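You operate a simulated robot arm through the tools that you are given. There is no shell and no other tool. Be economical: measure what you need, move in short steps, check, and stop when the job is done.

The job below is to be done with a simulated robot arm. You get a single attempt, and the scene is never put back.

JOB
Switch on the desk gauge and zero it on the 19.50 block.
Fine: leave that block under the probe; don't press save; leave the limit dial as it is.

It is judged by the outcome, as a careful person would: the job done as asked, and still so three seconds after it is handed in. It fails if anything else is knocked over, pushed out of place, dropped, spilled or broken.

ROBOT AND FRAMES
A 7-joint arm with a two-finger parallel gripper, fixed in place. Base frame: the origin is at the foot of the arm, x ahead of it, y to its left, z up; the work surface is at about z = 0.76. Lengths are in m, angles in degrees, forces in N, time in s.
With the tool pointing down near the work surface it reaches from about 0.3 to 0.7 m from the base axis. Its first joint turns from -66.0 to 66.0 degrees. Payload 1.57 kg.
The tool frame sits at the grasp point between the pads (the TCP): z along the fingers, y along the line on which they close. The tips reach 0.03 m beyond it. Largest opening 0.11 m; finger width 0.024, thickness 0.012; the body of the gripper, 0.048 by 0.112 m, starts 0.078 m behind the TCP.
Orientation is that of the tool frame in the base frame, as [roll, pitch, yaw] about the fixed x, y, z axes, in that order (R = Rz(yaw) Ry(pitch) Rx(roll)). With the fingers straight down and closing along the base's y, the tool's x points along the base's -x, its y along +y and its z along -z.

CONTROLS
- The arm moves only by the tool servo_tool. Its argument "motion" is one flat list of numbers, 7 for each row, row after row: the shift along the tool's x, y, z in units of 300 mm (1.0 is 300 mm), then the turn, a rotation vector about the tool's x, y, z in units of 120 degrees (1.0 is 120 degrees), then the closure, from 0 (fully open) to 1 (shut). In form: [dx, dy, dz, rx, ry, rz, fingers, dx, dy, dz, rx, ry, rz, fingers, ...]. A call has 1 to 10 rows; each row is the pose to reach, as a shift and turn from the pose commanded when the call began, along the tool's axes at that moment. A call with a number of a shift or a turn outside -1 to 1 is refused whole. Rows are played at 5 a second. More than 0.05 m and 8.6 degrees between two rows, or a gripper value outside its range, and nothing of the call is played. A pose out of reach is approached as far as the arm can. The call stops where the force on the tool passes 50 N (or 10 N more than at its start, if that is more) or the arm is blocked; 0.2 s more then pass. Each finger travels about 0.108 m/s and halts on what it meets, pressing with about 26 N; the grip force reading is that of the motor and also rises with nothing between the fingers. The clock runs only during rows and for 0.2 s after the last one: add rows that repeat a pose to give the fingers time. It gives the time, the measured TCP pose, the force on the tool (base axes), the opening and the grip force at its end, in the units of the frame above (readings bear some noise), with the torque about the TCP (base axes, N m) and any sound that the robot's microphone picked up.
- Cameras (640 x 400 px; columns grow to the right, rows downward): "scene" is fixed at [0.1669, -0.393, 1.4025]; the picture's right is [0.78, -0.63, 0.00], its down [-0.37, -0.45, -0.81] and it looks along [0.51, 0.63, -0.59] (base axes); focal length 338 px, centre (320, 200). "wrist" rides on the gripper at [0.07, 0.016, -0.141] in the tool frame; the picture's right is [-0.23, 0.97, 0.00], its down [-0.86, -0.20, -0.48] and it looks along [-0.47, -0.11, 0.88] (tool axes); focal length 222 px, centre (320, 200). There is no depth. A picture from a camera that has moved, and an enlarged one, comes with that camera's place and axes in the base frame and with its lens.
- get_image(camera): a new picture of that camera. No time passes.
- zoom(camera, box): a new picture of the part [left, top, right, bottom] of that camera's present view, enlarged. No time passes.
- job_done(): hands the job in; it is judged then, once.

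Go step by step. Nothing tells you positions but the pictures and the camera data: compare them with the known pose of the tool, close in by small moves and look again before you grip or let go. The budget is 120 turns and 68 pictures, counting those below and the enlarged ones. Unless the task says otherwise, let go and move clear before handing in, and close with one line.

The tools are called after "Call:" as a command line: name --argument value ..., lists and objects as JSON in quotes. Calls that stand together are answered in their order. servo_tool: Moves the arm, as the interface text tells. Its arguments: {"type":"object","properties":{"motion":{"type":"array"}},"required":["motion"]} The other tools are called the same way: get_image (camera) takes a picture; zoom (camera, box) takes an enlarged picture of a part of a camera's view; job_done () hands the job in.

At the start:

```text
time_s: 0.0
eef_pos: [0.3873, -0.0286, 1.163]
tcp_rot: [-180.0, 0.0, -179.9]
wrist_force: [0.3, -0.4, 0.8]
ft_torque: [0.01, -0.02, -0.01]
finger_gap: 0.1101
grip_force: 0.0
```

scene: 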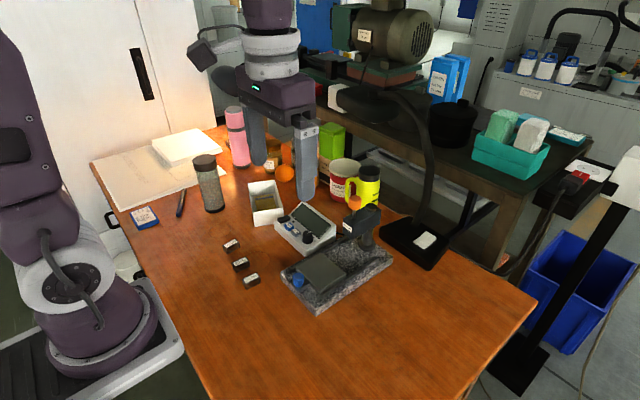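
wrist: 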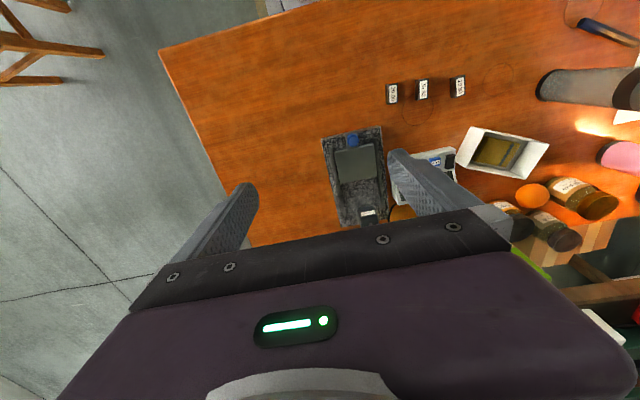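

I see a gauge stand with a granite base, a display unit beside it, and three small blocks on the desk. I'll zoom in to read the labels and controls.

Call:
zoom --camera "scene" --box '[260, 180, 400, 320]'

Call:
zoom --camera "scene" --box '[210, 230, 270, 290]'

Call:
zoom --camera "wrist" --box '[310, 60, 490, 240]'

Call:
zoom --camera "scene" --box '[270, 195, 340, 260]'

```text
2.86 times, centred on (330, 250) of scene
camera zoom: at [0.1669, -0.393, 1.4025], right [0.78, -0.63, 0.0], down [-0.37, -0.45, -0.81], along [0.51, 0.63, -0.59], focal length 964 px, centre (291, 57)
```

zoom: 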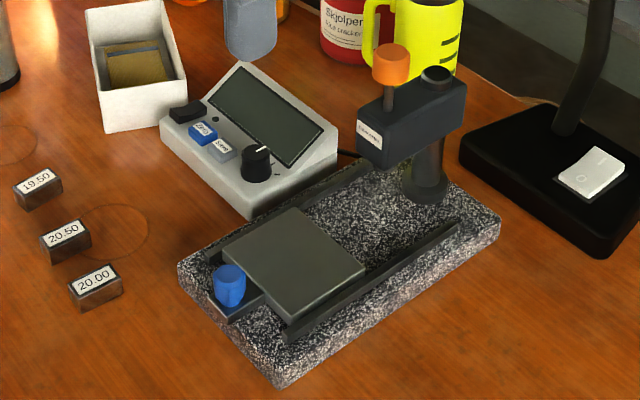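

```text
6.67 times, centred on (240, 260) of scene
camera zoom: at [0.1669, -0.393, 1.4025], right [0.78, -0.63, 0.0], down [-0.37, -0.45, -0.81], along [0.51, 0.63, -0.59], focal length 2250 px, centre (853, -200)
```

zoom: 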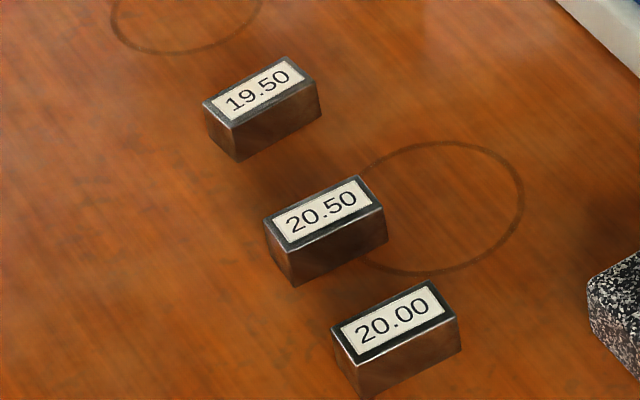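

```text
2.22 times, centred on (400, 150) of wrist
camera zoom: at [0.3173, -0.013, 1.3051], right [0.23, 0.97, 0.0], down [0.86, -0.2, 0.48], along [0.47, -0.11, -0.88], focal length 494 px, centre (142, 311)
```

zoom: 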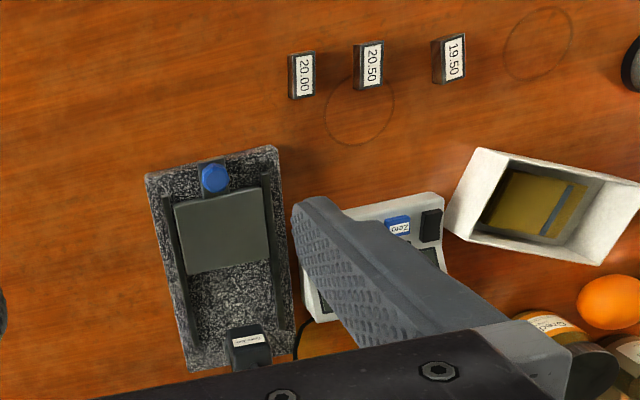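

```text
6.15 times, centred on (305, 228) of scene
camera zoom: at [0.1669, -0.393, 1.4025], right [0.78, -0.63, 0.0], down [-0.37, -0.45, -0.81], along [0.51, 0.63, -0.59], focal length 2077 px, centre (412, 31)
```

zoom: 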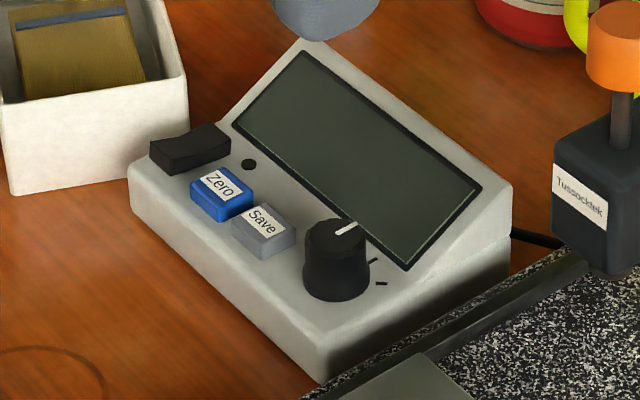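

The 19.50 block is at about (0.397, 0.265), the slide plate at (0.50, 0.03) and the probe head near (0.59, 0.03). I'll move above the blocks to get a closer look.

Call:
servo_tool --motion '[0, 0.12, 0.07, 0, 0, 0, 0, 0, 0.24, 0.14, 0, 0, 0, 0, 0, 0.36, 0.21, 0, 0, 0, 0, 0, 0.48, 0.28, 0, 0, 0, 0, 0, 0.6, 0.35, 0, 0, 0, 0, 0, 0.72, 0.42, 0, 0, 0, 0, 0, 0.84, 0.48, 0, 0, 0, 0, -0.02, 0.96, 0.54, 0, 0, 0, 0, -0.02, 0.96, 0.54, 0, 0, 0, 0]'

Call:
get_image --camera "wrist"

Call:
get_image --camera "scene"

```text
time_s: 2.0
eef_pos: [0.3931, 0.2621, 0.9996]
tcp_rot: [180.0, -0.1, -179.9]
wrist_force: [0.4, 0.5, 0.4]
ft_torque: [-0.02, 0.02, 0.0]
finger_gap: 0.11
grip_force: 0.1
```

```text
61 pictures are left
camera wrist: at [0.3239, 0.2781, 1.1418], right [0.23, 0.97, 0.0], down [0.85, -0.2, 0.48], along [0.47, -0.11, -0.88], focal length 222 px, centre (320, 200)
```

wrist: 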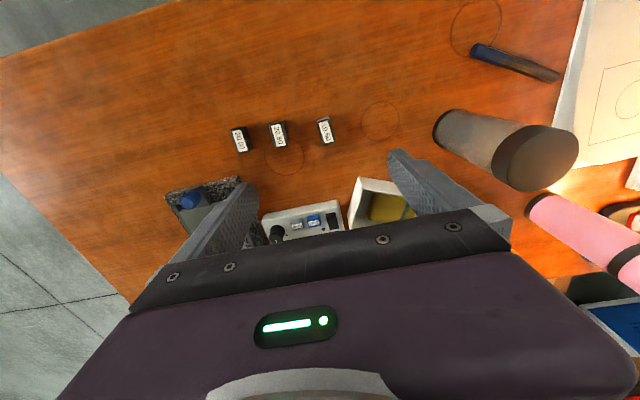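

```text
60 pictures are left
```

scene: 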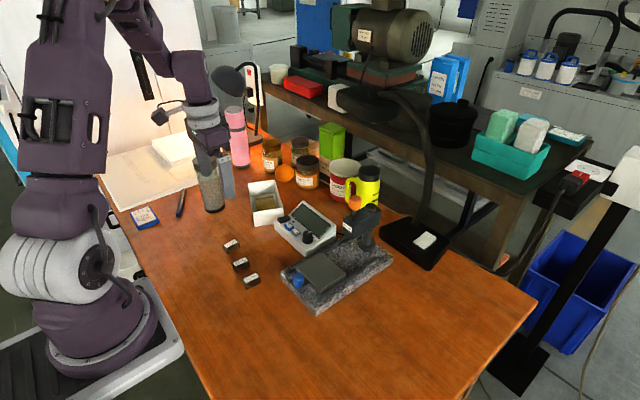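

The block is confirmed near (0.397, 0.268). I'll zoom for its size and orientation.

Call:
zoom --camera "wrist" --box '[285, 100, 365, 160]'

Call:
zoom --camera "wrist" --box '[160, 170, 360, 260]'

```text
6.67 times, centred on (325, 130) of wrist
camera zoom: at [0.3239, 0.2781, 1.1418], right [0.23, 0.97, 0.0], down [0.85, -0.2, 0.48], along [0.47, -0.11, -0.88], focal length 1481 px, centre (287, 667)
```

zoom: 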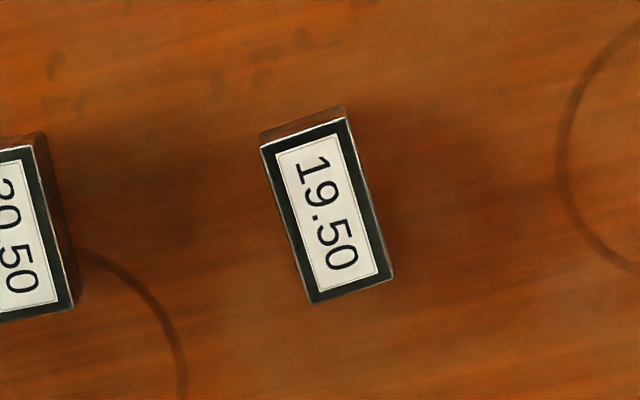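

```text
3.20 times, centred on (260, 215) of wrist
camera zoom: at [0.3239, 0.2781, 1.1418], right [0.23, 0.97, 0.0], down [0.85, -0.2, 0.48], along [0.47, -0.11, -0.88], focal length 711 px, centre (512, 152)
```

zoom: 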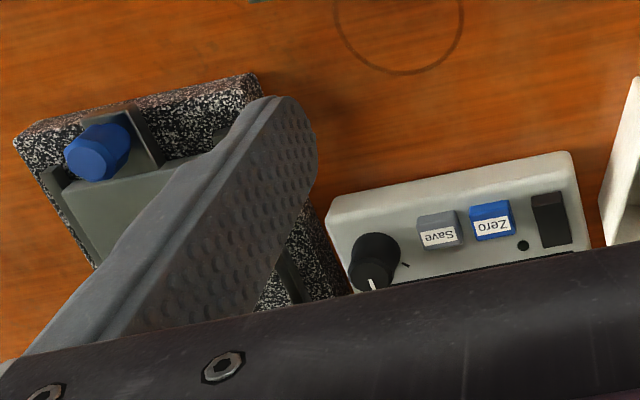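

The block measures 38×20 mm, centred near (0.400, 0.271) with a yaw of about +5°. I'll narrow the fingers, turn slightly and descend partway before checking.

Call:
servo_tool --motion '[-0.023, 0.028, 0.1, 0, 0, -0.042, 0.4, -0.023, 0.028, 0.25, 0, 0, -0.042, 0.45, -0.023, 0.028, 0.4, 0, 0, -0.042, 0.45, -0.023, 0.028, 0.5, 0, 0, -0.042, 0.45, -0.023, 0.028, 0.5, 0, 0, -0.042, 0.45]'

Call:
get_image --camera "wrist"

Call:
zoom --camera "scene" --box '[190, 190, 270, 270]'

```text
time_s: 3.2
eef_pos: [0.4043, 0.2684, 0.8507]
tcp_rot: [-179.9, -0.1, -174.9]
wrist_force: [0.7, -0.6, -0.9]
ft_torque: [-0.01, 0.01, 0.0]
finger_gap: 0.0604
grip_force: 0.0
```

```text
57 pictures are left
camera wrist: at [0.3329, 0.2786, 0.9934], right [0.14, 0.99, 0.0], down [0.87, -0.12, 0.48], along [0.47, -0.07, -0.88], focal length 222 px, centre (320, 200)
```

wrist: 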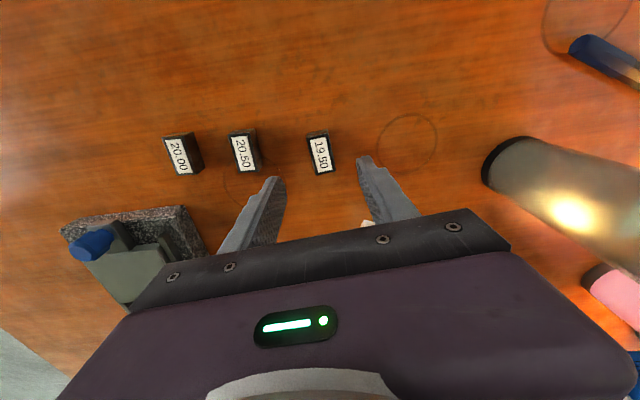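

```text
5.00 times, centred on (230, 230) of scene
camera zoom: at [0.1669, -0.393, 1.4025], right [0.78, -0.63, 0.0], down [-0.37, -0.45, -0.81], along [0.51, 0.63, -0.59], focal length 1688 px, centre (770, 50)
```

zoom: 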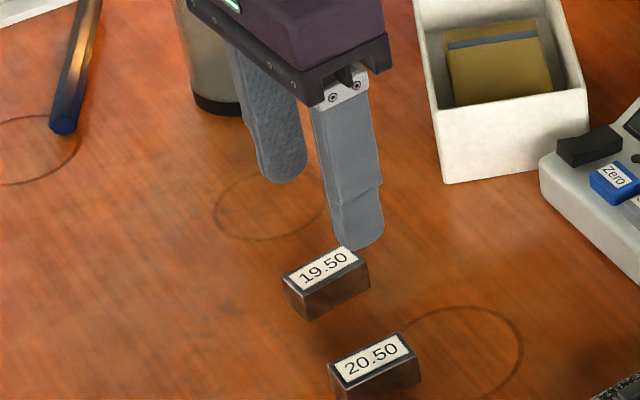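

Alignment looks right. I'll lower to block level and grip.

Call:
servo_tool --motion '[0.007, 0, 0.1, 0, 0, 0, 0.45, 0.007, 0, 0.19, 0, 0, 0, 0.45, 0.007, 0, 0.19, 0, 0, 0, 0.45]'

Call:
get_image --camera "wrist"

Call:
zoom --camera "scene" --box '[190, 190, 270, 270]'

```text
time_s: 4.0
eef_pos: [0.3995, 0.2665, 0.7955]
tcp_rot: [-180.0, 0.0, -175.1]
wrist_force: [0.3, 0.1, -0.3]
ft_torque: [0.0, 0.01, 0.0]
finger_gap: 0.0604
grip_force: 0.0
```

```text
55 pictures are left
camera wrist: at [0.3282, 0.2762, 0.9378], right [0.14, 0.99, 0.0], down [0.87, -0.12, 0.48], along [0.47, -0.07, -0.88], focal length 222 px, centre (320, 200)
```

wrist: 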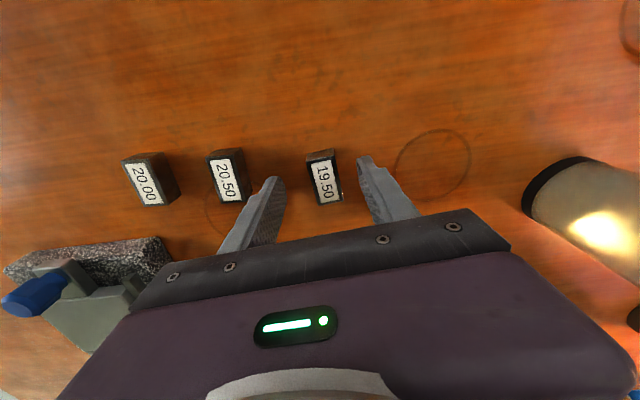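

```text
5.00 times, centred on (230, 230) of scene
camera zoom: at [0.1669, -0.393, 1.4025], right [0.78, -0.63, 0.0], down [-0.37, -0.45, -0.81], along [0.51, 0.63, -0.59], focal length 1688 px, centre (770, 50)
```

zoom: 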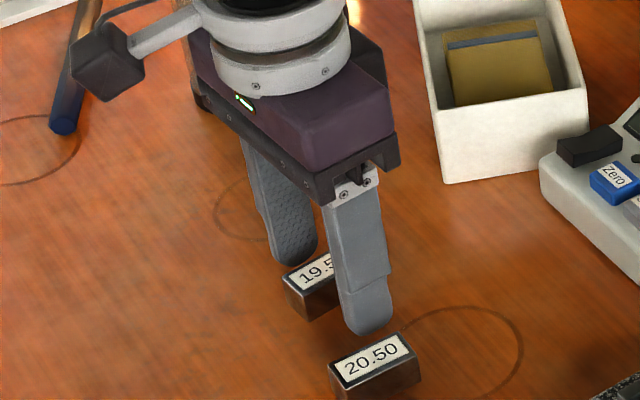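

The fingers straddle the block. Closing now.

Call:
servo_tool --motion '[0, 0, 0.005, 0, 0, 0, 0.6, 0, 0, 0.005, 0, 0, 0, 0.75, 0, 0, 0.005, 0, 0, 0, 0.95, 0, 0, 0.005, 0, 0, 0, 0.95, 0, 0, 0.005, 0, 0, 0, 0.95]'

Call:
zoom --camera "scene" --box '[190, 190, 270, 270]'

```text
time_s: 5.2
eef_pos: [0.3972, 0.2662, 0.7933]
tcp_rot: [179.9, 0.1, -175.0]
wrist_force: [-0.4, 0.3, -0.3]
ft_torque: [-0.01, -0.01, -0.01]
finger_gap: 0.0214
grip_force: 26.0
```

```text
5.00 times, centred on (230, 230) of scene
camera zoom: at [0.1669, -0.393, 1.4025], right [0.78, -0.63, 0.0], down [-0.37, -0.45, -0.81], along [0.51, 0.63, -0.59], focal length 1688 px, centre (770, 50)
```

zoom: 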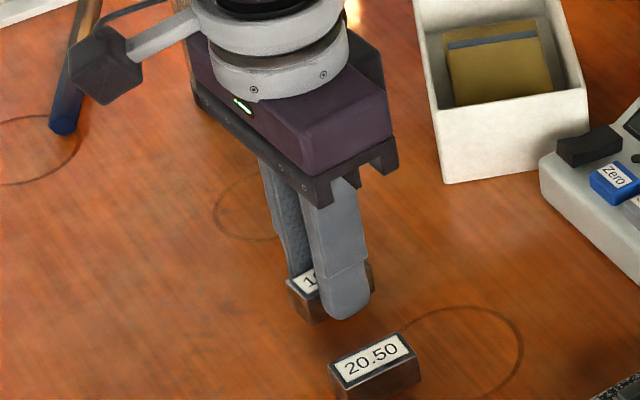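

The block is held (gap 21 mm). I'll lift it straight up and carry it towards the slide plate, high enough to look around.

Call:
servo_tool --motion '[0, 0, -0.12, 0, 0, 0, 0.95, 0, 0, -0.28, 0, 0, 0, 0.95, 0, 0, -0.44, 0, 0, 0, 0.95, -0.001, -0.13, -0.517, 0, 0, 0, 0.95, -0.002, -0.27, -0.517, 0, 0, 0.01, 0.95, -0.004, -0.41, -0.517, 0, 0, 0.02, 0.95, -0.006, -0.55, -0.517, 0, 0, 0.03, 0.95, -0.008, -0.68, -0.517, 0, 0, 0.042, 0.95, -0.008, -0.79, -0.517, 0, 0, 0.042, 0.95, -0.008, -0.79, -0.517, 0, 0, 0.042, 0.95]'

Call:
get_image --camera "wrist"

Call:
get_image --camera "scene"

```text
time_s: 7.4
eef_pos: [0.4233, 0.0289, 0.9498]
tcp_rot: [-180.0, 0.0, -180.0]
wrist_force: [0.1, 0.0, -1.1]
ft_torque: [0.02, -0.02, -0.06]
finger_gap: 0.0216
grip_force: 26.2
```

```text
52 pictures are left
camera wrist: at [0.3528, 0.0452, 1.0909], right [0.23, 0.97, 0.0], down [0.85, -0.2, 0.48], along [0.47, -0.11, -0.88], focal length 222 px, centre (320, 200)
```

wrist: 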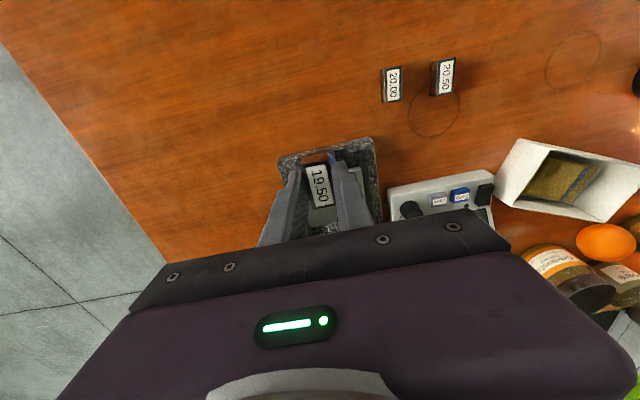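

```text
51 pictures are left
```

scene: 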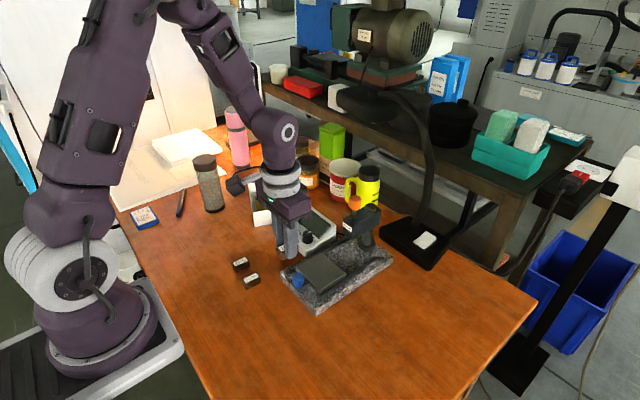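

Block is held well. I'll zoom on the stand to work out the plate height and the probe.

Call:
zoom --camera "scene" --box '[270, 190, 400, 320]'

Call:
zoom --camera "scene" --box '[330, 190, 390, 250]'

```text
3.08 times, centred on (335, 255) of scene
camera zoom: at [0.1669, -0.3931, 1.4025], right [0.78, -0.63, 0.0], down [-0.37, -0.45, -0.81], along [0.51, 0.63, -0.59], focal length 1039 px, centre (274, 31)
```

zoom: 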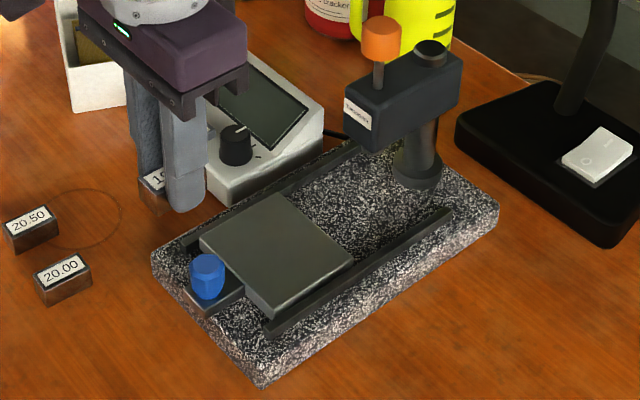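

```text
6.67 times, centred on (360, 220) of scene
camera zoom: at [0.1669, -0.3931, 1.4025], right [0.78, -0.63, 0.0], down [-0.37, -0.45, -0.81], along [0.51, 0.63, -0.59], focal length 2250 px, centre (53, 67)
```

zoom: 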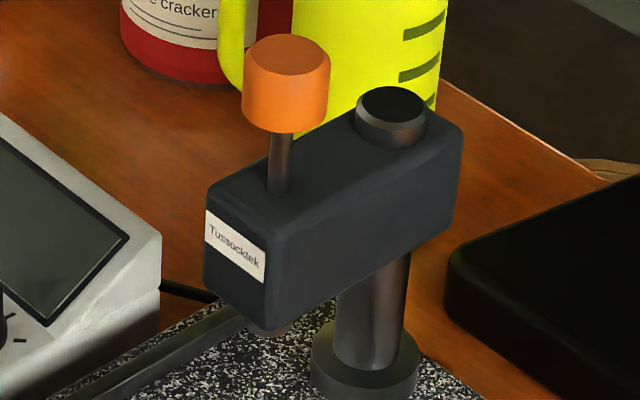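

The plate top comes out near z≈0.80, centred at about (0.513, 0.030), with the probe axis near (0.61, 0.03). I'll go over the plate centre and down to a few centimetres above it.

Call:
servo_tool --motion '[-0.15, 0.002, 0, 0, 0, 0, 0.95, -0.295, 0.002, 0.02, 0, 0, 0, 0.95, -0.295, 0.002, 0.15, 0, 0, 0, 0.95, -0.295, 0.002, 0.3, 0, 0, 0, 0.95, -0.295, 0.002, 0.3, 0, 0, 0, 0.95]'

Call:
get_image --camera "wrist"

Call:
zoom --camera "scene" --box '[270, 190, 400, 320]'

```text
time_s: 8.6
eef_pos: [0.5134, 0.0305, 0.856]
tcp_rot: [180.0, 0.0, 179.9]
wrist_force: [-0.3, 1.0, -1.4]
ft_torque: [0.0, 0.03, -0.03]
finger_gap: 0.0214
grip_force: 25.9
```

```text
48 pictures are left
camera wrist: at [0.4431, 0.046, 0.9979], right [0.23, 0.97, 0.0], down [0.85, -0.2, 0.48], along [0.47, -0.11, -0.88], focal length 222 px, centre (320, 200)
```

wrist: 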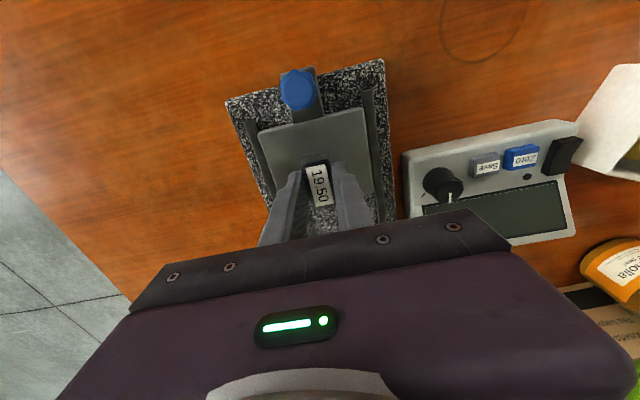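

```text
3.08 times, centred on (335, 255) of scene
camera zoom: at [0.1669, -0.393, 1.4025], right [0.78, -0.63, 0.0], down [-0.37, -0.45, -0.81], along [0.51, 0.63, -0.59], focal length 1039 px, centre (274, 31)
```

zoom: 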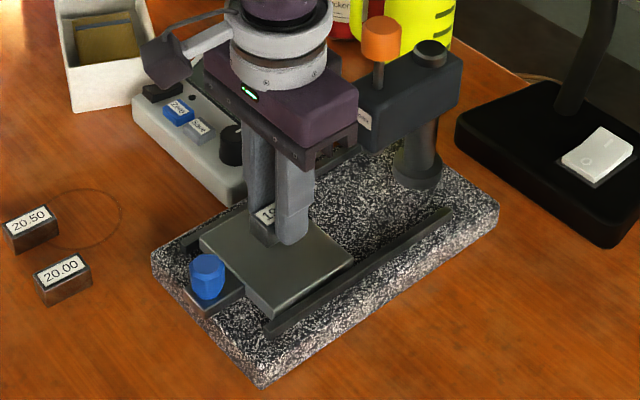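

The block is above the plate centre, with its bottom about 2 cm up. I'll lower gently and watch the force.

Call:
servo_tool --motion '[0, 0, 0.025, 0, 0, 0, 0.95, 0, 0, 0.05, 0, 0, 0, 0.95, 0, 0, 0.06, 0, 0, 0, 0.95, 0, 0, 0.067, 0, 0, 0, 0.95, 0, 0, 0.067, 0, 0, 0, 0.95]'

Call:
zoom --camera "scene" --box '[290, 215, 360, 285]'

```text
time_s: 9.8
eef_pos: [0.5095, 0.0302, 0.8377]
tcp_rot: [179.9, 0.1, -179.9]
wrist_force: [-1.6, -1.2, 20.2]
ft_torque: [-0.02, 0.21, -0.01]
finger_gap: 0.0214
grip_force: 26.1
```

```text
5.71 times, centred on (325, 250) of scene
camera zoom: at [0.1666, -0.3931, 1.4025], right [0.78, -0.63, 0.0], down [-0.37, -0.45, -0.81], along [0.51, 0.63, -0.59], focal length 1929 px, centre (291, -86)
```

zoom: 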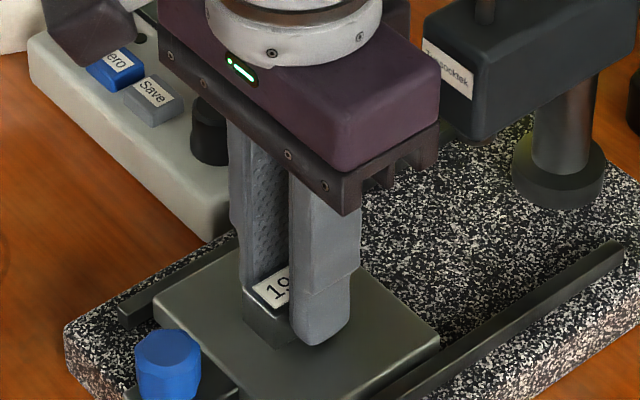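

The block is resting on the plate with 20 N of load. I'll ease off, open gently and rise straight up.

Call:
servo_tool --motion '[0, 0, -0.003, 0, 0, 0, 0.95, 0, 0, -0.004, 0, 0, 0, 0.7, 0, 0, -0.004, 0, 0, 0, 0.6, 0, 0, -0.05, 0, 0, 0, 0.6, 0, 0, -0.15, 0, 0, 0, 0.6, 0.1, 0, -0.25, 0, 0, 0, 0.6, 0.2, 0, -0.35, 0, 0, 0, 0.6, 0.2, 0, -0.35, 0, 0, 0, 0.6]'

Call:
get_image --camera "wrist"

Call:
zoom --camera "scene" --box '[280, 190, 390, 300]'

```text
time_s: 11.6
eef_pos: [0.4478, 0.0325, 0.9447]
tcp_rot: [180.0, 0.0, -179.9]
wrist_force: [-0.2, -0.4, -0.3]
ft_torque: [0.01, 0.0, 0.0]
finger_gap: 0.0438
grip_force: 0.0
```

```text
45 pictures are left
camera wrist: at [0.3787, 0.0487, 1.0864], right [0.23, 0.97, 0.0], down [0.86, -0.2, 0.48], along [0.47, -0.11, -0.88], focal length 222 px, centre (320, 200)
```

wrist: 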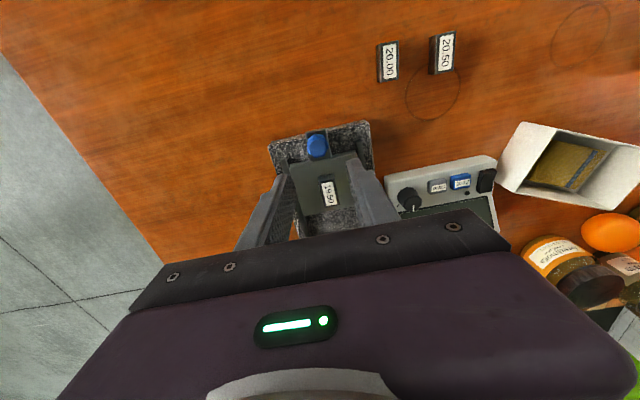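

```text
3.64 times, centred on (335, 245) of scene
camera zoom: at [0.1669, -0.393, 1.4025], right [0.78, -0.63, 0.0], down [-0.37, -0.45, -0.81], along [0.51, 0.63, -0.59], focal length 1227 px, centre (266, 36)
```

zoom: 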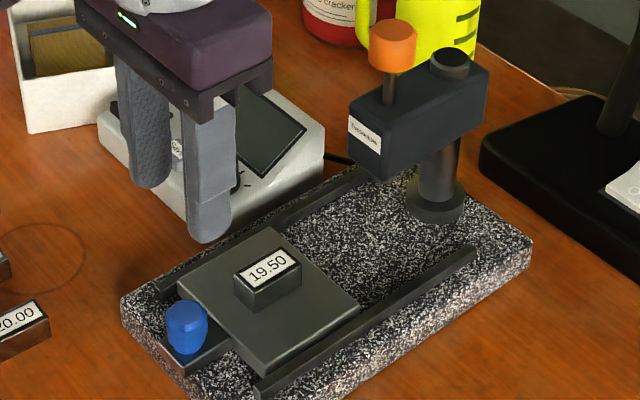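

The 19.50 block sits flat and centred on the plate. Before sliding, I want to see under the probe head, so I'll tilt the hand to look more horizontally.

Call:
servo_tool --motion '[0.02, 0, -0.01, 0, -0.06, 0, 0.6, 0.04, 0, -0.02, 0, -0.12, 0, 0.6, 0.06, 0, -0.04, 0, -0.18, 0, 0.6, 0.08, 0, -0.06, 0, -0.24, 0, 0.6, 0.1, 0, -0.07, 0, -0.3, 0, 0.6, 0.1, 0, -0.07, 0, -0.36, 0, 0.6, 0.1, 0, -0.07, 0, -0.42, 0, 0.6, 0.1, 0, -0.07, 0, -0.42, 0, 0.6]'

Call:
get_image --camera "wrist"

```text
time_s: 13.4
eef_pos: [0.4276, 0.0382, 0.952]
tcp_rot: [178.9, 28.7, -179.5]
wrist_force: [-0.5, -0.4, -0.8]
ft_torque: [0.02, -0.01, 0.02]
finger_gap: 0.044
grip_force: 0.0
out of reach, approached as far as the arm can: row 4, 5, 6, 7, 8
```

```text
43 pictures are left
camera wrist: at [0.2972, 0.05, 1.0434], right [0.18, 0.97, 0.12], down [0.52, -0.2, 0.83], along [0.83, -0.09, -0.55], focal length 222 px, centre (320, 200)
```

wrist: 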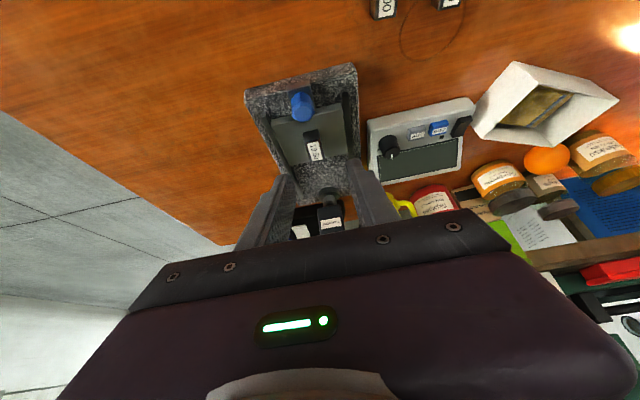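

Call:
zoom --camera "wrist" --box '[265, 110, 405, 240]'

```text
3.08 times, centred on (335, 175) of wrist
camera zoom: at [0.2972, 0.05, 1.0434], right [0.18, 0.97, 0.12], down [0.52, -0.2, 0.83], along [0.83, -0.09, -0.55], focal length 684 px, centre (274, 277)
```

zoom: 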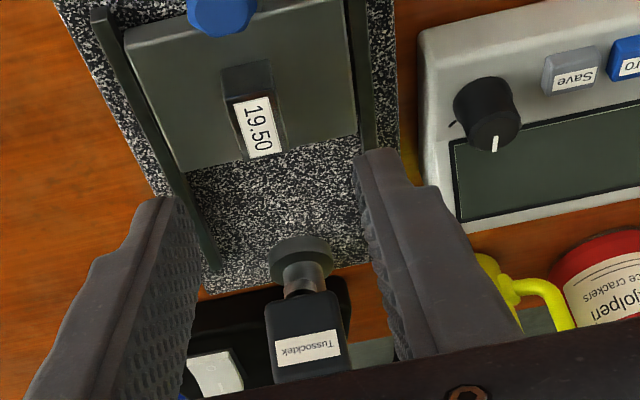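

Under the head there's only a short stub, so the probe seems retracted and the orange knob on its rod likely presses it down. I'll straighten the tool again.

Call:
servo_tool --motion '[0, 0, 0, 0, 0.06, 0, 0.8, 0, 0, 0, 0, 0.12, 0, 1, 0, 0, 0, 0, 0.18, 0, 1, 0, 0, 0, 0, 0.24, 0, 1, 0, 0, 0, 0, 0.24, 0, 1]'

```text
time_s: 14.6
eef_pos: [0.4288, 0.0337, 0.9517]
tcp_rot: [179.1, -0.1, -179.1]
wrist_force: [0.5, 1.0, -0.1]
ft_torque: [-0.01, -0.03, -0.03]
finger_gap: 0.0
grip_force: 20.9
```

The tool is upright with the fingers shut. Moving towards the display unit's buttons, keeping high.

Call:
servo_tool --motion '[-0.05, 0.15, -0.05, 0, 0, 0, 1, -0.1, 0.3, -0.05, 0, 0, 0, 1, -0.15, 0.45, -0.02, 0, 0, 0, 1, -0.2, 0.6, 0.05, 0, 0, 0, 1, -0.2, 0.6, 0.05, 0, 0, 0, 1]'

Call:
get_image --camera "wrist"

Call:
zoom --camera "scene" --box '[260, 180, 350, 270]'

```text
refused: row 4 steps farther than a row can; nothing moved
```

```text
41 pictures are left
camera wrist: at [0.3575, 0.0486, 1.0947], right [0.21, 0.98, 0.01], down [0.86, -0.19, 0.47], along [0.47, -0.09, -0.88], focal length 222 px, centre (320, 200)
```

wrist: 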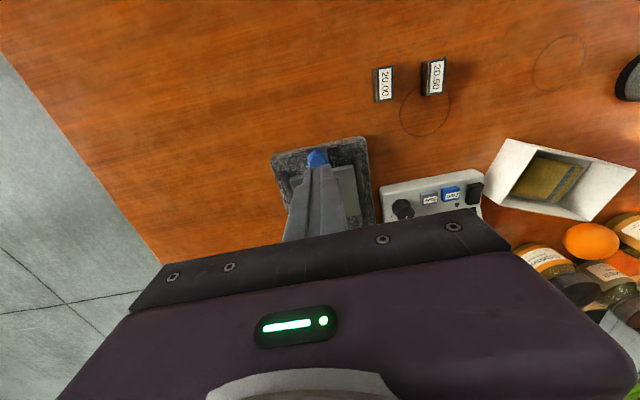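

```text
4.44 times, centred on (305, 225) of scene
camera zoom: at [0.1669, -0.393, 1.4025], right [0.78, -0.63, 0.0], down [-0.37, -0.45, -0.81], along [0.51, 0.63, -0.59], focal length 1500 px, centre (387, 89)
```

zoom: 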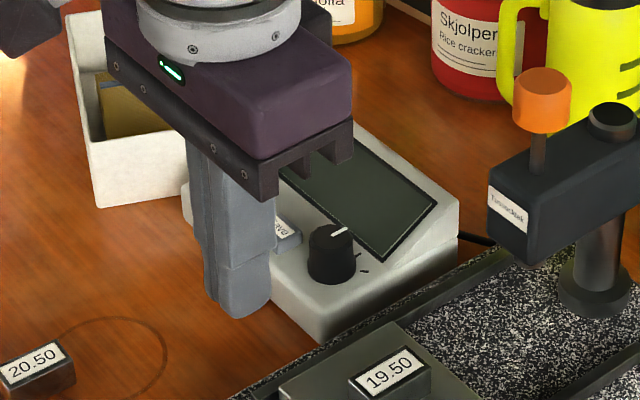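

That call was refused for step size; repeating with smaller steps.

Call:
servo_tool --motion '[-0.05, 0.14, -0.03, 0, 0, 0, 1, -0.1, 0.28, -0.03, 0, 0, 0, 1, -0.15, 0.42, 0, 0, 0, 0, 1, -0.18, 0.54, 0.03, 0, 0, 0, 1, -0.2, 0.62, 0.05, 0, 0, 0, 1, -0.2, 0.62, 0.05, 0, 0, 0, 1]'

Call:
get_image --camera "wrist"

```text
time_s: 16.0
eef_pos: [0.4861, 0.224, 0.9391]
tcp_rot: [179.2, 0.1, -179.0]
wrist_force: [0.2, -0.1, -0.3]
ft_torque: [-0.04, 0.02, 0.0]
finger_gap: 0.0
grip_force: 21.3
```

```text
39 pictures are left
camera wrist: at [0.4167, 0.2364, 1.0816], right [0.21, 0.98, 0.02], down [0.86, -0.19, 0.48], along [0.47, -0.09, -0.88], focal length 222 px, centre (320, 200)
```

wrist: 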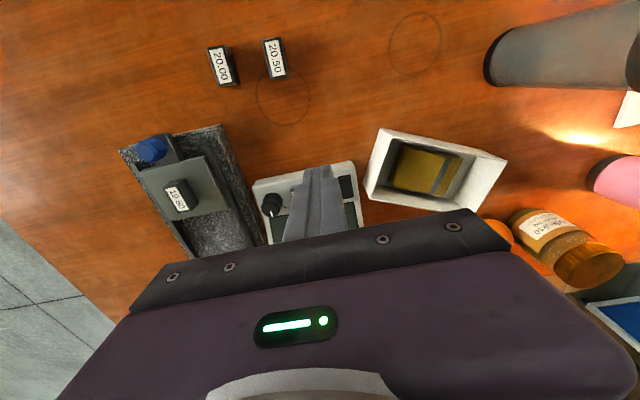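

I'll zoom in to localise the rocker switch.

Call:
zoom --camera "wrist" --box '[245, 140, 375, 240]'

Call:
zoom --camera "scene" --box '[260, 180, 350, 270]'

```text
4.00 times, centred on (310, 190) of wrist
camera zoom: at [0.4167, 0.2364, 1.0816], right [0.21, 0.98, 0.02], down [0.86, -0.19, 0.48], along [0.47, -0.09, -0.88], focal length 888 px, centre (360, 240)
```

zoom: 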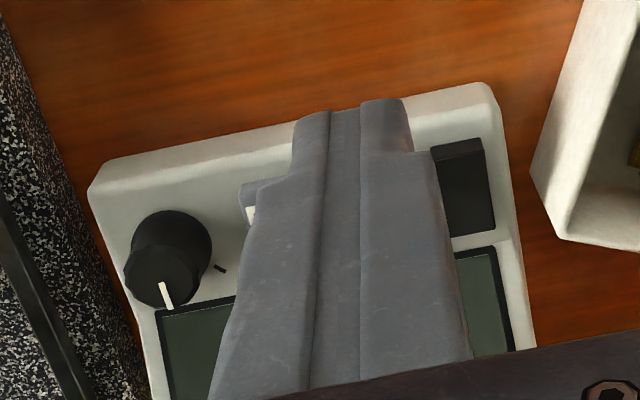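

```text
4.44 times, centred on (305, 225) of scene
camera zoom: at [0.1669, -0.393, 1.4025], right [0.78, -0.63, 0.0], down [-0.37, -0.45, -0.81], along [0.51, 0.63, -0.59], focal length 1500 px, centre (387, 89)
```

zoom: 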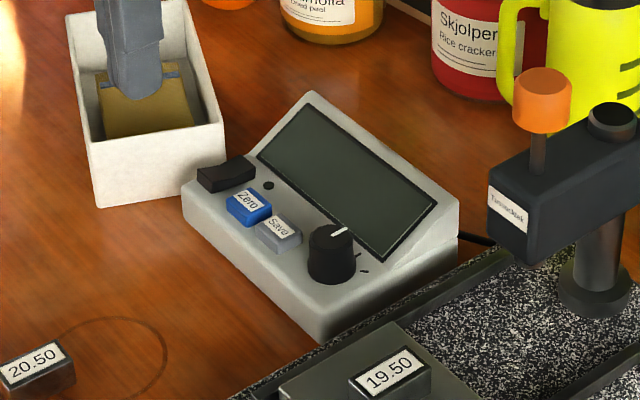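

Call:
zoom --camera "scene" --box '[280, 208, 312, 238]'

```text
13.33 times, centred on (296, 223) of scene
camera zoom: at [0.1669, -0.393, 1.4025], right [0.78, -0.63, 0.0], down [-0.37, -0.45, -0.81], along [0.51, 0.63, -0.59], focal length 4500 px, centre (640, -107)
```

zoom: 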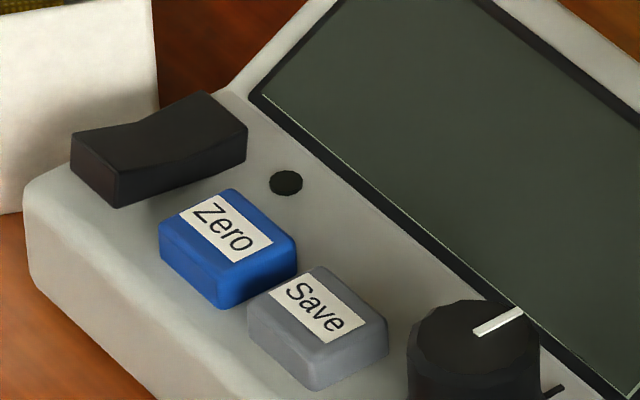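

The rocker is centred near (0.555, 0.247, top ≈0.80), Zero near (0.550, 0.214) and Save near (0.549, 0.182). The near end of the rocker looks raised, so I'll hover over it first.

Call:
servo_tool --motion '[-0.1, 0.04, 0.05, 0, 0, 0, 1, -0.19, 0.074, 0.12, 0, 0, 0, 1, -0.19, 0.074, 0.25, 0, 0, 0, 1, -0.19, 0.074, 0.29, 0, 0, 0, 1, -0.19, 0.074, 0.29, 0, 0, 0, 1]'

Call:
zoom --camera "scene" --box '[270, 190, 330, 250]'

Call:
zoom --camera "wrist" --box '[230, 100, 390, 240]'

```text
time_s: 17.2
eef_pos: [0.5434, 0.2481, 0.8536]
tcp_rot: [179.1, -0.1, -179.0]
wrist_force: [1.4, -0.6, -0.1]
ft_torque: [-0.02, 0.0, 0.0]
finger_gap: 0.0
grip_force: 21.0
```

```text
6.67 times, centred on (300, 220) of scene
camera zoom: at [0.1669, -0.393, 1.4025], right [0.78, -0.63, 0.0], down [-0.37, -0.45, -0.81], along [0.51, 0.63, -0.59], focal length 2250 px, centre (453, 67)
```

zoom: 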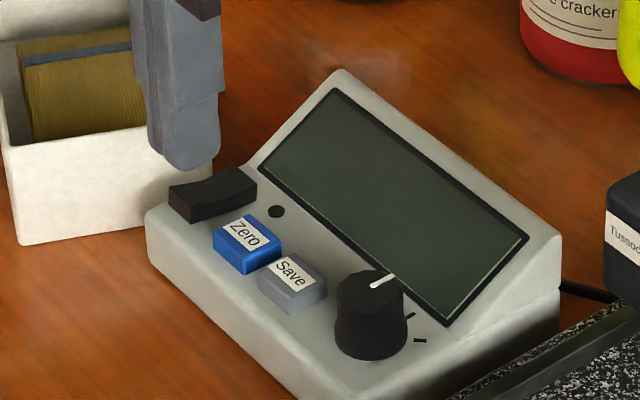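

```text
2.86 times, centred on (310, 170) of wrist
camera zoom: at [0.4737, 0.2606, 0.9966], right [0.21, 0.98, 0.01], down [0.86, -0.19, 0.48], along [0.47, -0.09, -0.88], focal length 635 px, centre (349, 286)
```

zoom: 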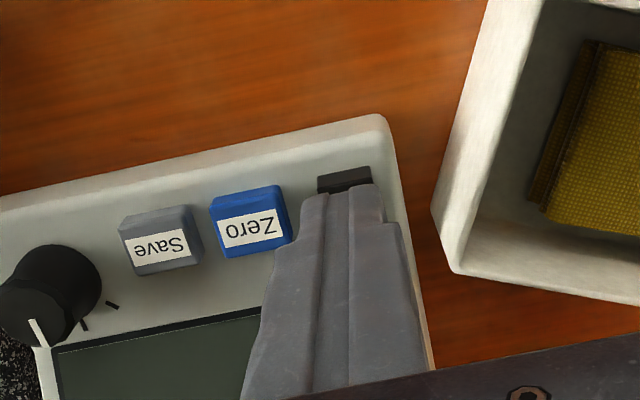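

The tip is over the near part of the rocker, clear of Zero. I'll press gently.

Call:
servo_tool --motion '[0, 0, 0.04, 0, 0, 0, 1, 0, 0, 0.06, 0, 0, 0, 1, 0, 0, 0.075, 0, 0, 0, 1, 0, 0, 0.085, 0, 0, 0, 1]'

Call:
zoom --camera "scene" --box '[270, 190, 330, 250]'

```text
time_s: 18.2
eef_pos: [0.5425, 0.2487, 0.833]
tcp_rot: [179.1, 0.1, -179.1]
wrist_force: [-8.8, -2.9, 15.2]
ft_torque: [-0.18, 0.12, -0.1]
finger_gap: 0.0
grip_force: 21.2
heard: click
stopped in row 4: the force on the tool passed its limit at 57 N (the readings are from after the stop); the commanded pose is now the measured one
```

```text
6.67 times, centred on (300, 220) of scene
camera zoom: at [0.1665, -0.3932, 1.4025], right [0.78, -0.63, 0.0], down [-0.37, -0.45, -0.81], along [0.51, 0.63, -0.59], focal length 2250 px, centre (453, 67)
```

zoom: 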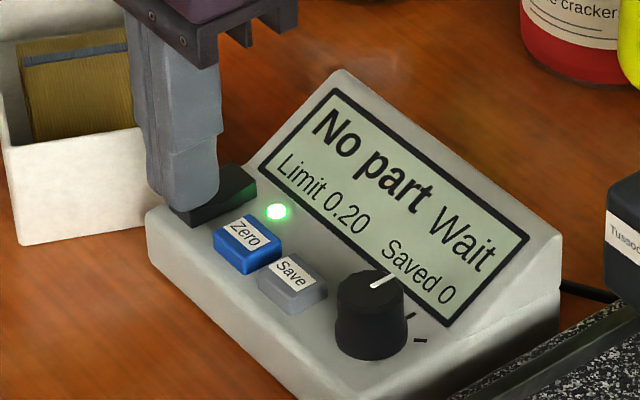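

The gauge is on and reads "No part / Wait", Saved 0. Next I'll rise, go over to the blue handle on the slide near (0.447, 0.030) and open the fingers to grip it.

Call:
servo_tool --motion '[0, 0, -0.1, 0, 0, 0, 1, 0, 0, -0.25, 0, 0, 0, 1, 0, 0, -0.4, 0, 0, 0, 1, 0.055, -0.12, -0.4, 0, 0, 0, 1, 0.11, -0.24, -0.4, 0, 0, 0, 1, 0.165, -0.36, -0.4, 0, 0, 0, 1, 0.22, -0.48, -0.4, 0.0075, 0, 0.0083, 0.8, 0.275, -0.6, -0.4, 0.0075, 0, 0.0083, 0.6, 0.331, -0.724, -0.4, 0.0075, 0, 0.0083, 0.55, 0.331, -0.724, -0.4, 0.0075, 0, 0.0083, 0.55]'

Call:
get_image --camera "wrist"

Call:
zoom --camera "scene" --box '[270, 180, 390, 300]'

```text
time_s: 20.4
eef_pos: [0.4468, 0.0295, 0.9469]
tcp_rot: [179.9, 0.3, 180.0]
wrist_force: [0.2, -0.1, 0.1]
ft_torque: [0.01, 0.01, 0.0]
finger_gap: 0.0494
grip_force: 0.0
```

```text
32 pictures are left
camera wrist: at [0.3768, 0.0455, 1.0892], right [0.23, 0.97, 0.0], down [0.85, -0.2, 0.48], along [0.47, -0.11, -0.88], focal length 222 px, centre (320, 200)
```

wrist: 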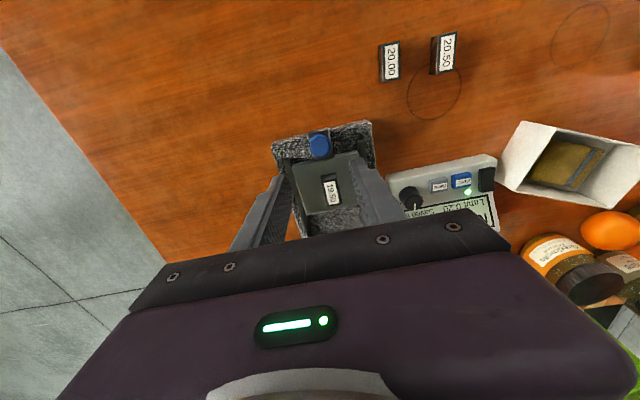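

```text
3.33 times, centred on (330, 240) of scene
camera zoom: at [0.1669, -0.3931, 1.4025], right [0.78, -0.63, 0.0], down [-0.37, -0.45, -0.81], along [0.51, 0.63, -0.59], focal length 1125 px, centre (287, 67)
```

zoom: 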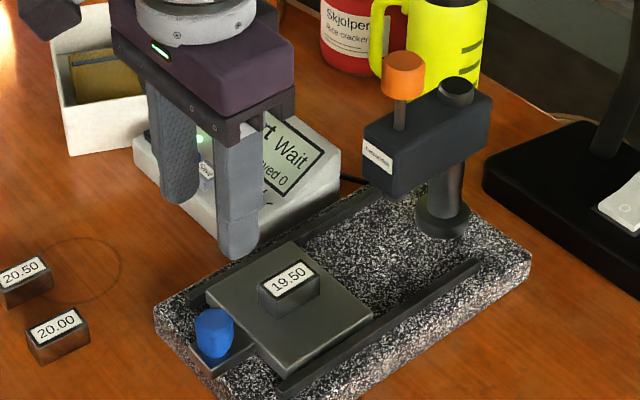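

Handle confirmed near (0.446, 0.029). I'll lower around it.

Call:
servo_tool --motion '[0, 0, 0.12, 0, 0, 0, 0.55, 0, 0, 0.24, 0, 0, 0, 0.55, 0, 0, 0.31, 0, 0, 0, 0.55, 0, 0, 0.35, 0, 0, 0, 0.55, 0, 0, 0.35, 0, 0, 0, 0.55]'

Call:
zoom --camera "scene" --box '[280, 220, 350, 290]'

Call:
zoom --camera "wrist" --box '[240, 120, 400, 230]'

```text
time_s: 21.6
eef_pos: [0.447, 0.0282, 0.8405]
tcp_rot: [179.9, 0.2, 179.9]
wrist_force: [1.1, -0.5, 0.7]
ft_torque: [0.03, -0.01, -0.01]
finger_gap: 0.0497
grip_force: 0.1
```

```text
5.71 times, centred on (315, 255) of scene
camera zoom: at [0.1669, -0.393, 1.4025], right [0.78, -0.63, 0.0], down [-0.37, -0.45, -0.81], along [0.51, 0.63, -0.59], focal length 1929 px, centre (349, -114)
```

zoom: 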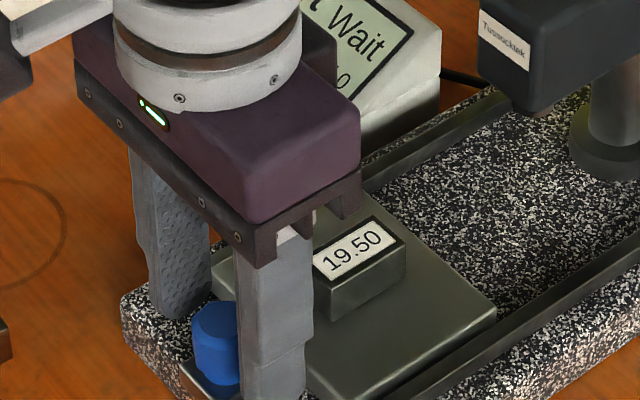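

```text
3.64 times, centred on (320, 175) of wrist
camera zoom: at [0.3764, 0.0447, 0.9839], right [0.23, 0.97, 0.0], down [0.85, -0.2, 0.48], along [0.47, -0.11, -0.88], focal length 808 px, centre (320, 291)
```

zoom: 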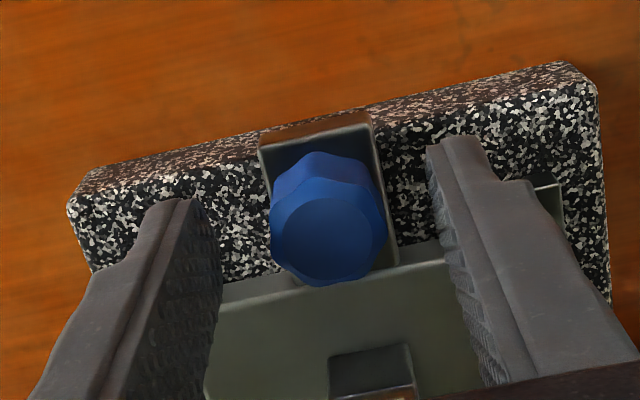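

The fingers straddle the handle above the plate level. Closing.

Call:
servo_tool --motion '[0, 0, 0, 0, 0, 0, 0.65, 0, 0, 0, 0, 0, 0.75, 0, 0, 0, 0, 0, 0.9, 0, 0, 0, 0, 0, 0.9]'

```text
refused: motion must hold 7 numbers for each row
```

One row was short a number; resending.

Call:
servo_tool --motion '[0, 0, 0, 0, 0, 0, 0.65, 0, 0, 0, 0, 0, 0, 0.75, 0, 0, 0, 0, 0, 0, 0.9, 0, 0, 0, 0, 0, 0, 0.9]'

```text
time_s: 22.6
eef_pos: [0.4469, 0.0298, 0.8419]
tcp_rot: [179.8, 0.2, 180.0]
wrist_force: [-0.8, 18.0, -2.0]
ft_torque: [0.19, 0.05, 0.04]
finger_gap: 0.0245
grip_force: 36.5
```

The handle is gripped, with some sideways force. I'll shift slightly toward +y to relieve it, then slide the stage forward a little.

Call:
servo_tool --motion '[0, 0.007, 0, 0, 0, 0, 0.9, -0.03, 0.007, 0, 0, 0, 0, 0.9, -0.08, 0.007, 0, 0, 0, 0, 0.9, -0.13, 0.007, 0, 0, 0, 0, 0.9, -0.13, 0.007, 0, 0, 0, 0, 0.9]'

Call:
zoom --camera "scene" --box '[280, 180, 400, 300]'

```text
time_s: 23.8
eef_pos: [0.4865, 0.0303, 0.8417]
tcp_rot: [180.0, 0.3, 179.9]
wrist_force: [-1.0, -12.2, -9.0]
ft_torque: [-0.03, 0.44, 0.04]
finger_gap: 0.0245
grip_force: 36.5
```

```text
3.33 times, centred on (340, 240) of scene
camera zoom: at [0.1671, -0.3933, 1.4024], right [0.78, -0.63, 0.0], down [-0.37, -0.45, -0.81], along [0.51, 0.63, -0.59], focal length 1125 px, centre (253, 67)
```

zoom: 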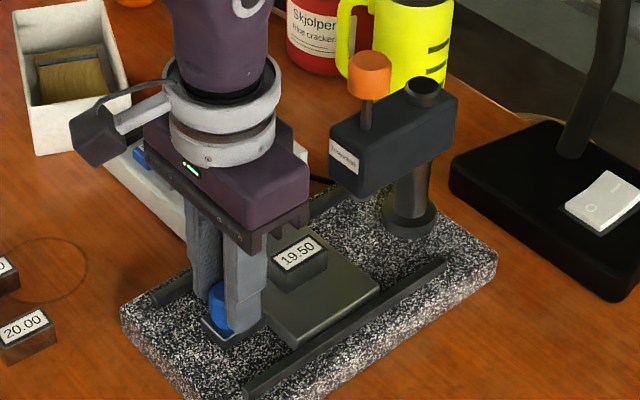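

The stage slides with the block riding along. I'll continue about 45 mm and then check alignment with the probe.

Call:
servo_tool --motion '[-0.05, -0.003, 0, 0, 0, 0, 0.9, -0.1, -0.003, 0, 0, 0, 0, 0.9, -0.15, -0.003, 0, 0, 0, 0, 0.9, -0.15, -0.003, 0, 0, 0, 0, 0.9]'

Call:
zoom --camera "scene" --box '[300, 180, 400, 280]'

Call:
get_image --camera "wrist"

```text
time_s: 24.8
eef_pos: [0.5324, 0.0308, 0.8431]
tcp_rot: [179.8, 0.4, -180.0]
wrist_force: [0.1, 10.7, 10.8]
ft_torque: [0.02, 0.43, 0.02]
finger_gap: 0.0247
grip_force: 36.5
```

```text
4.00 times, centred on (350, 230) of scene
camera zoom: at [0.1668, -0.3928, 1.4026], right [0.78, -0.63, 0.0], down [-0.37, -0.45, -0.81], along [0.51, 0.63, -0.59], focal length 1350 px, centre (200, 80)
```

zoom: 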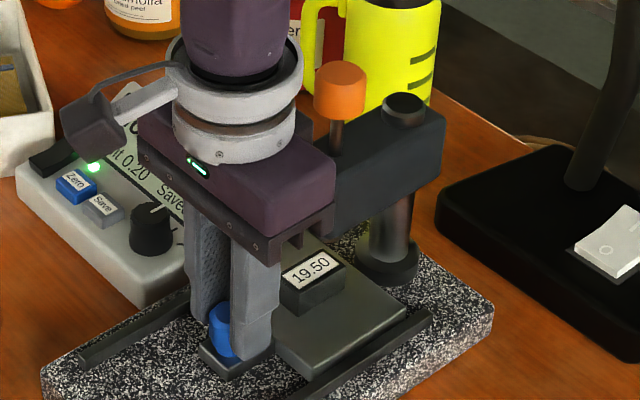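

```text
26 pictures are left
camera wrist: at [0.4613, 0.0458, 0.9844], right [0.23, 0.97, 0.0], down [0.85, -0.2, 0.48], along [0.47, -0.11, -0.88], focal length 222 px, centre (320, 200)
```

wrist: 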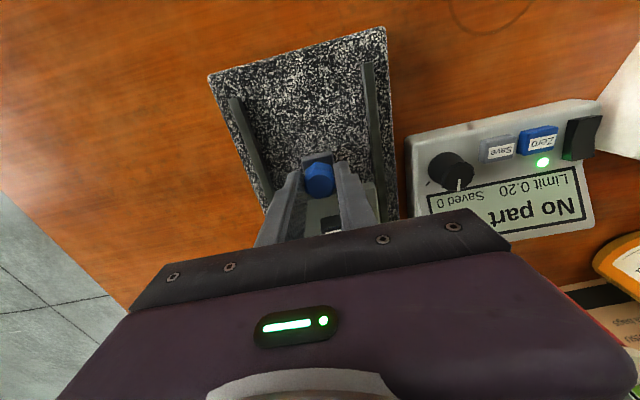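

About 15 mm remain to line up with the probe at x≈0.61, with clearance between hand and head. Continuing.

Call:
servo_tool --motion '[-0.025, 0.001, 0, 0, 0, 0, 0.9, -0.05, 0.001, 0, 0, 0, 0, 0.9, -0.05, 0.001, 0, 0, 0, 0, 0.9]'

Call:
zoom --camera "scene" --box '[310, 190, 390, 270]'

```text
time_s: 25.6
eef_pos: [0.5436, 0.0307, 0.8425]
tcp_rot: [179.9, -0.3, 179.9]
wrist_force: [-28.3, 12.8, 13.2]
ft_torque: [0.11, 0.87, 0.03]
finger_gap: 0.0247
grip_force: 36.6
```

```text
5.00 times, centred on (350, 230) of scene
camera zoom: at [0.166, -0.3927, 1.4027], right [0.78, -0.63, 0.0], down [-0.37, -0.45, -0.81], along [0.51, 0.63, -0.59], focal length 1688 px, centre (170, 50)
```

zoom: 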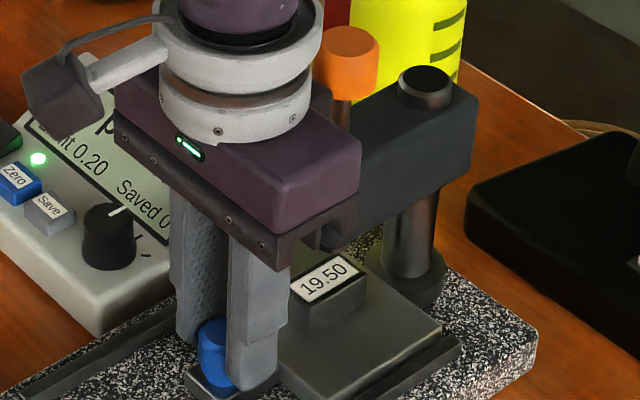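

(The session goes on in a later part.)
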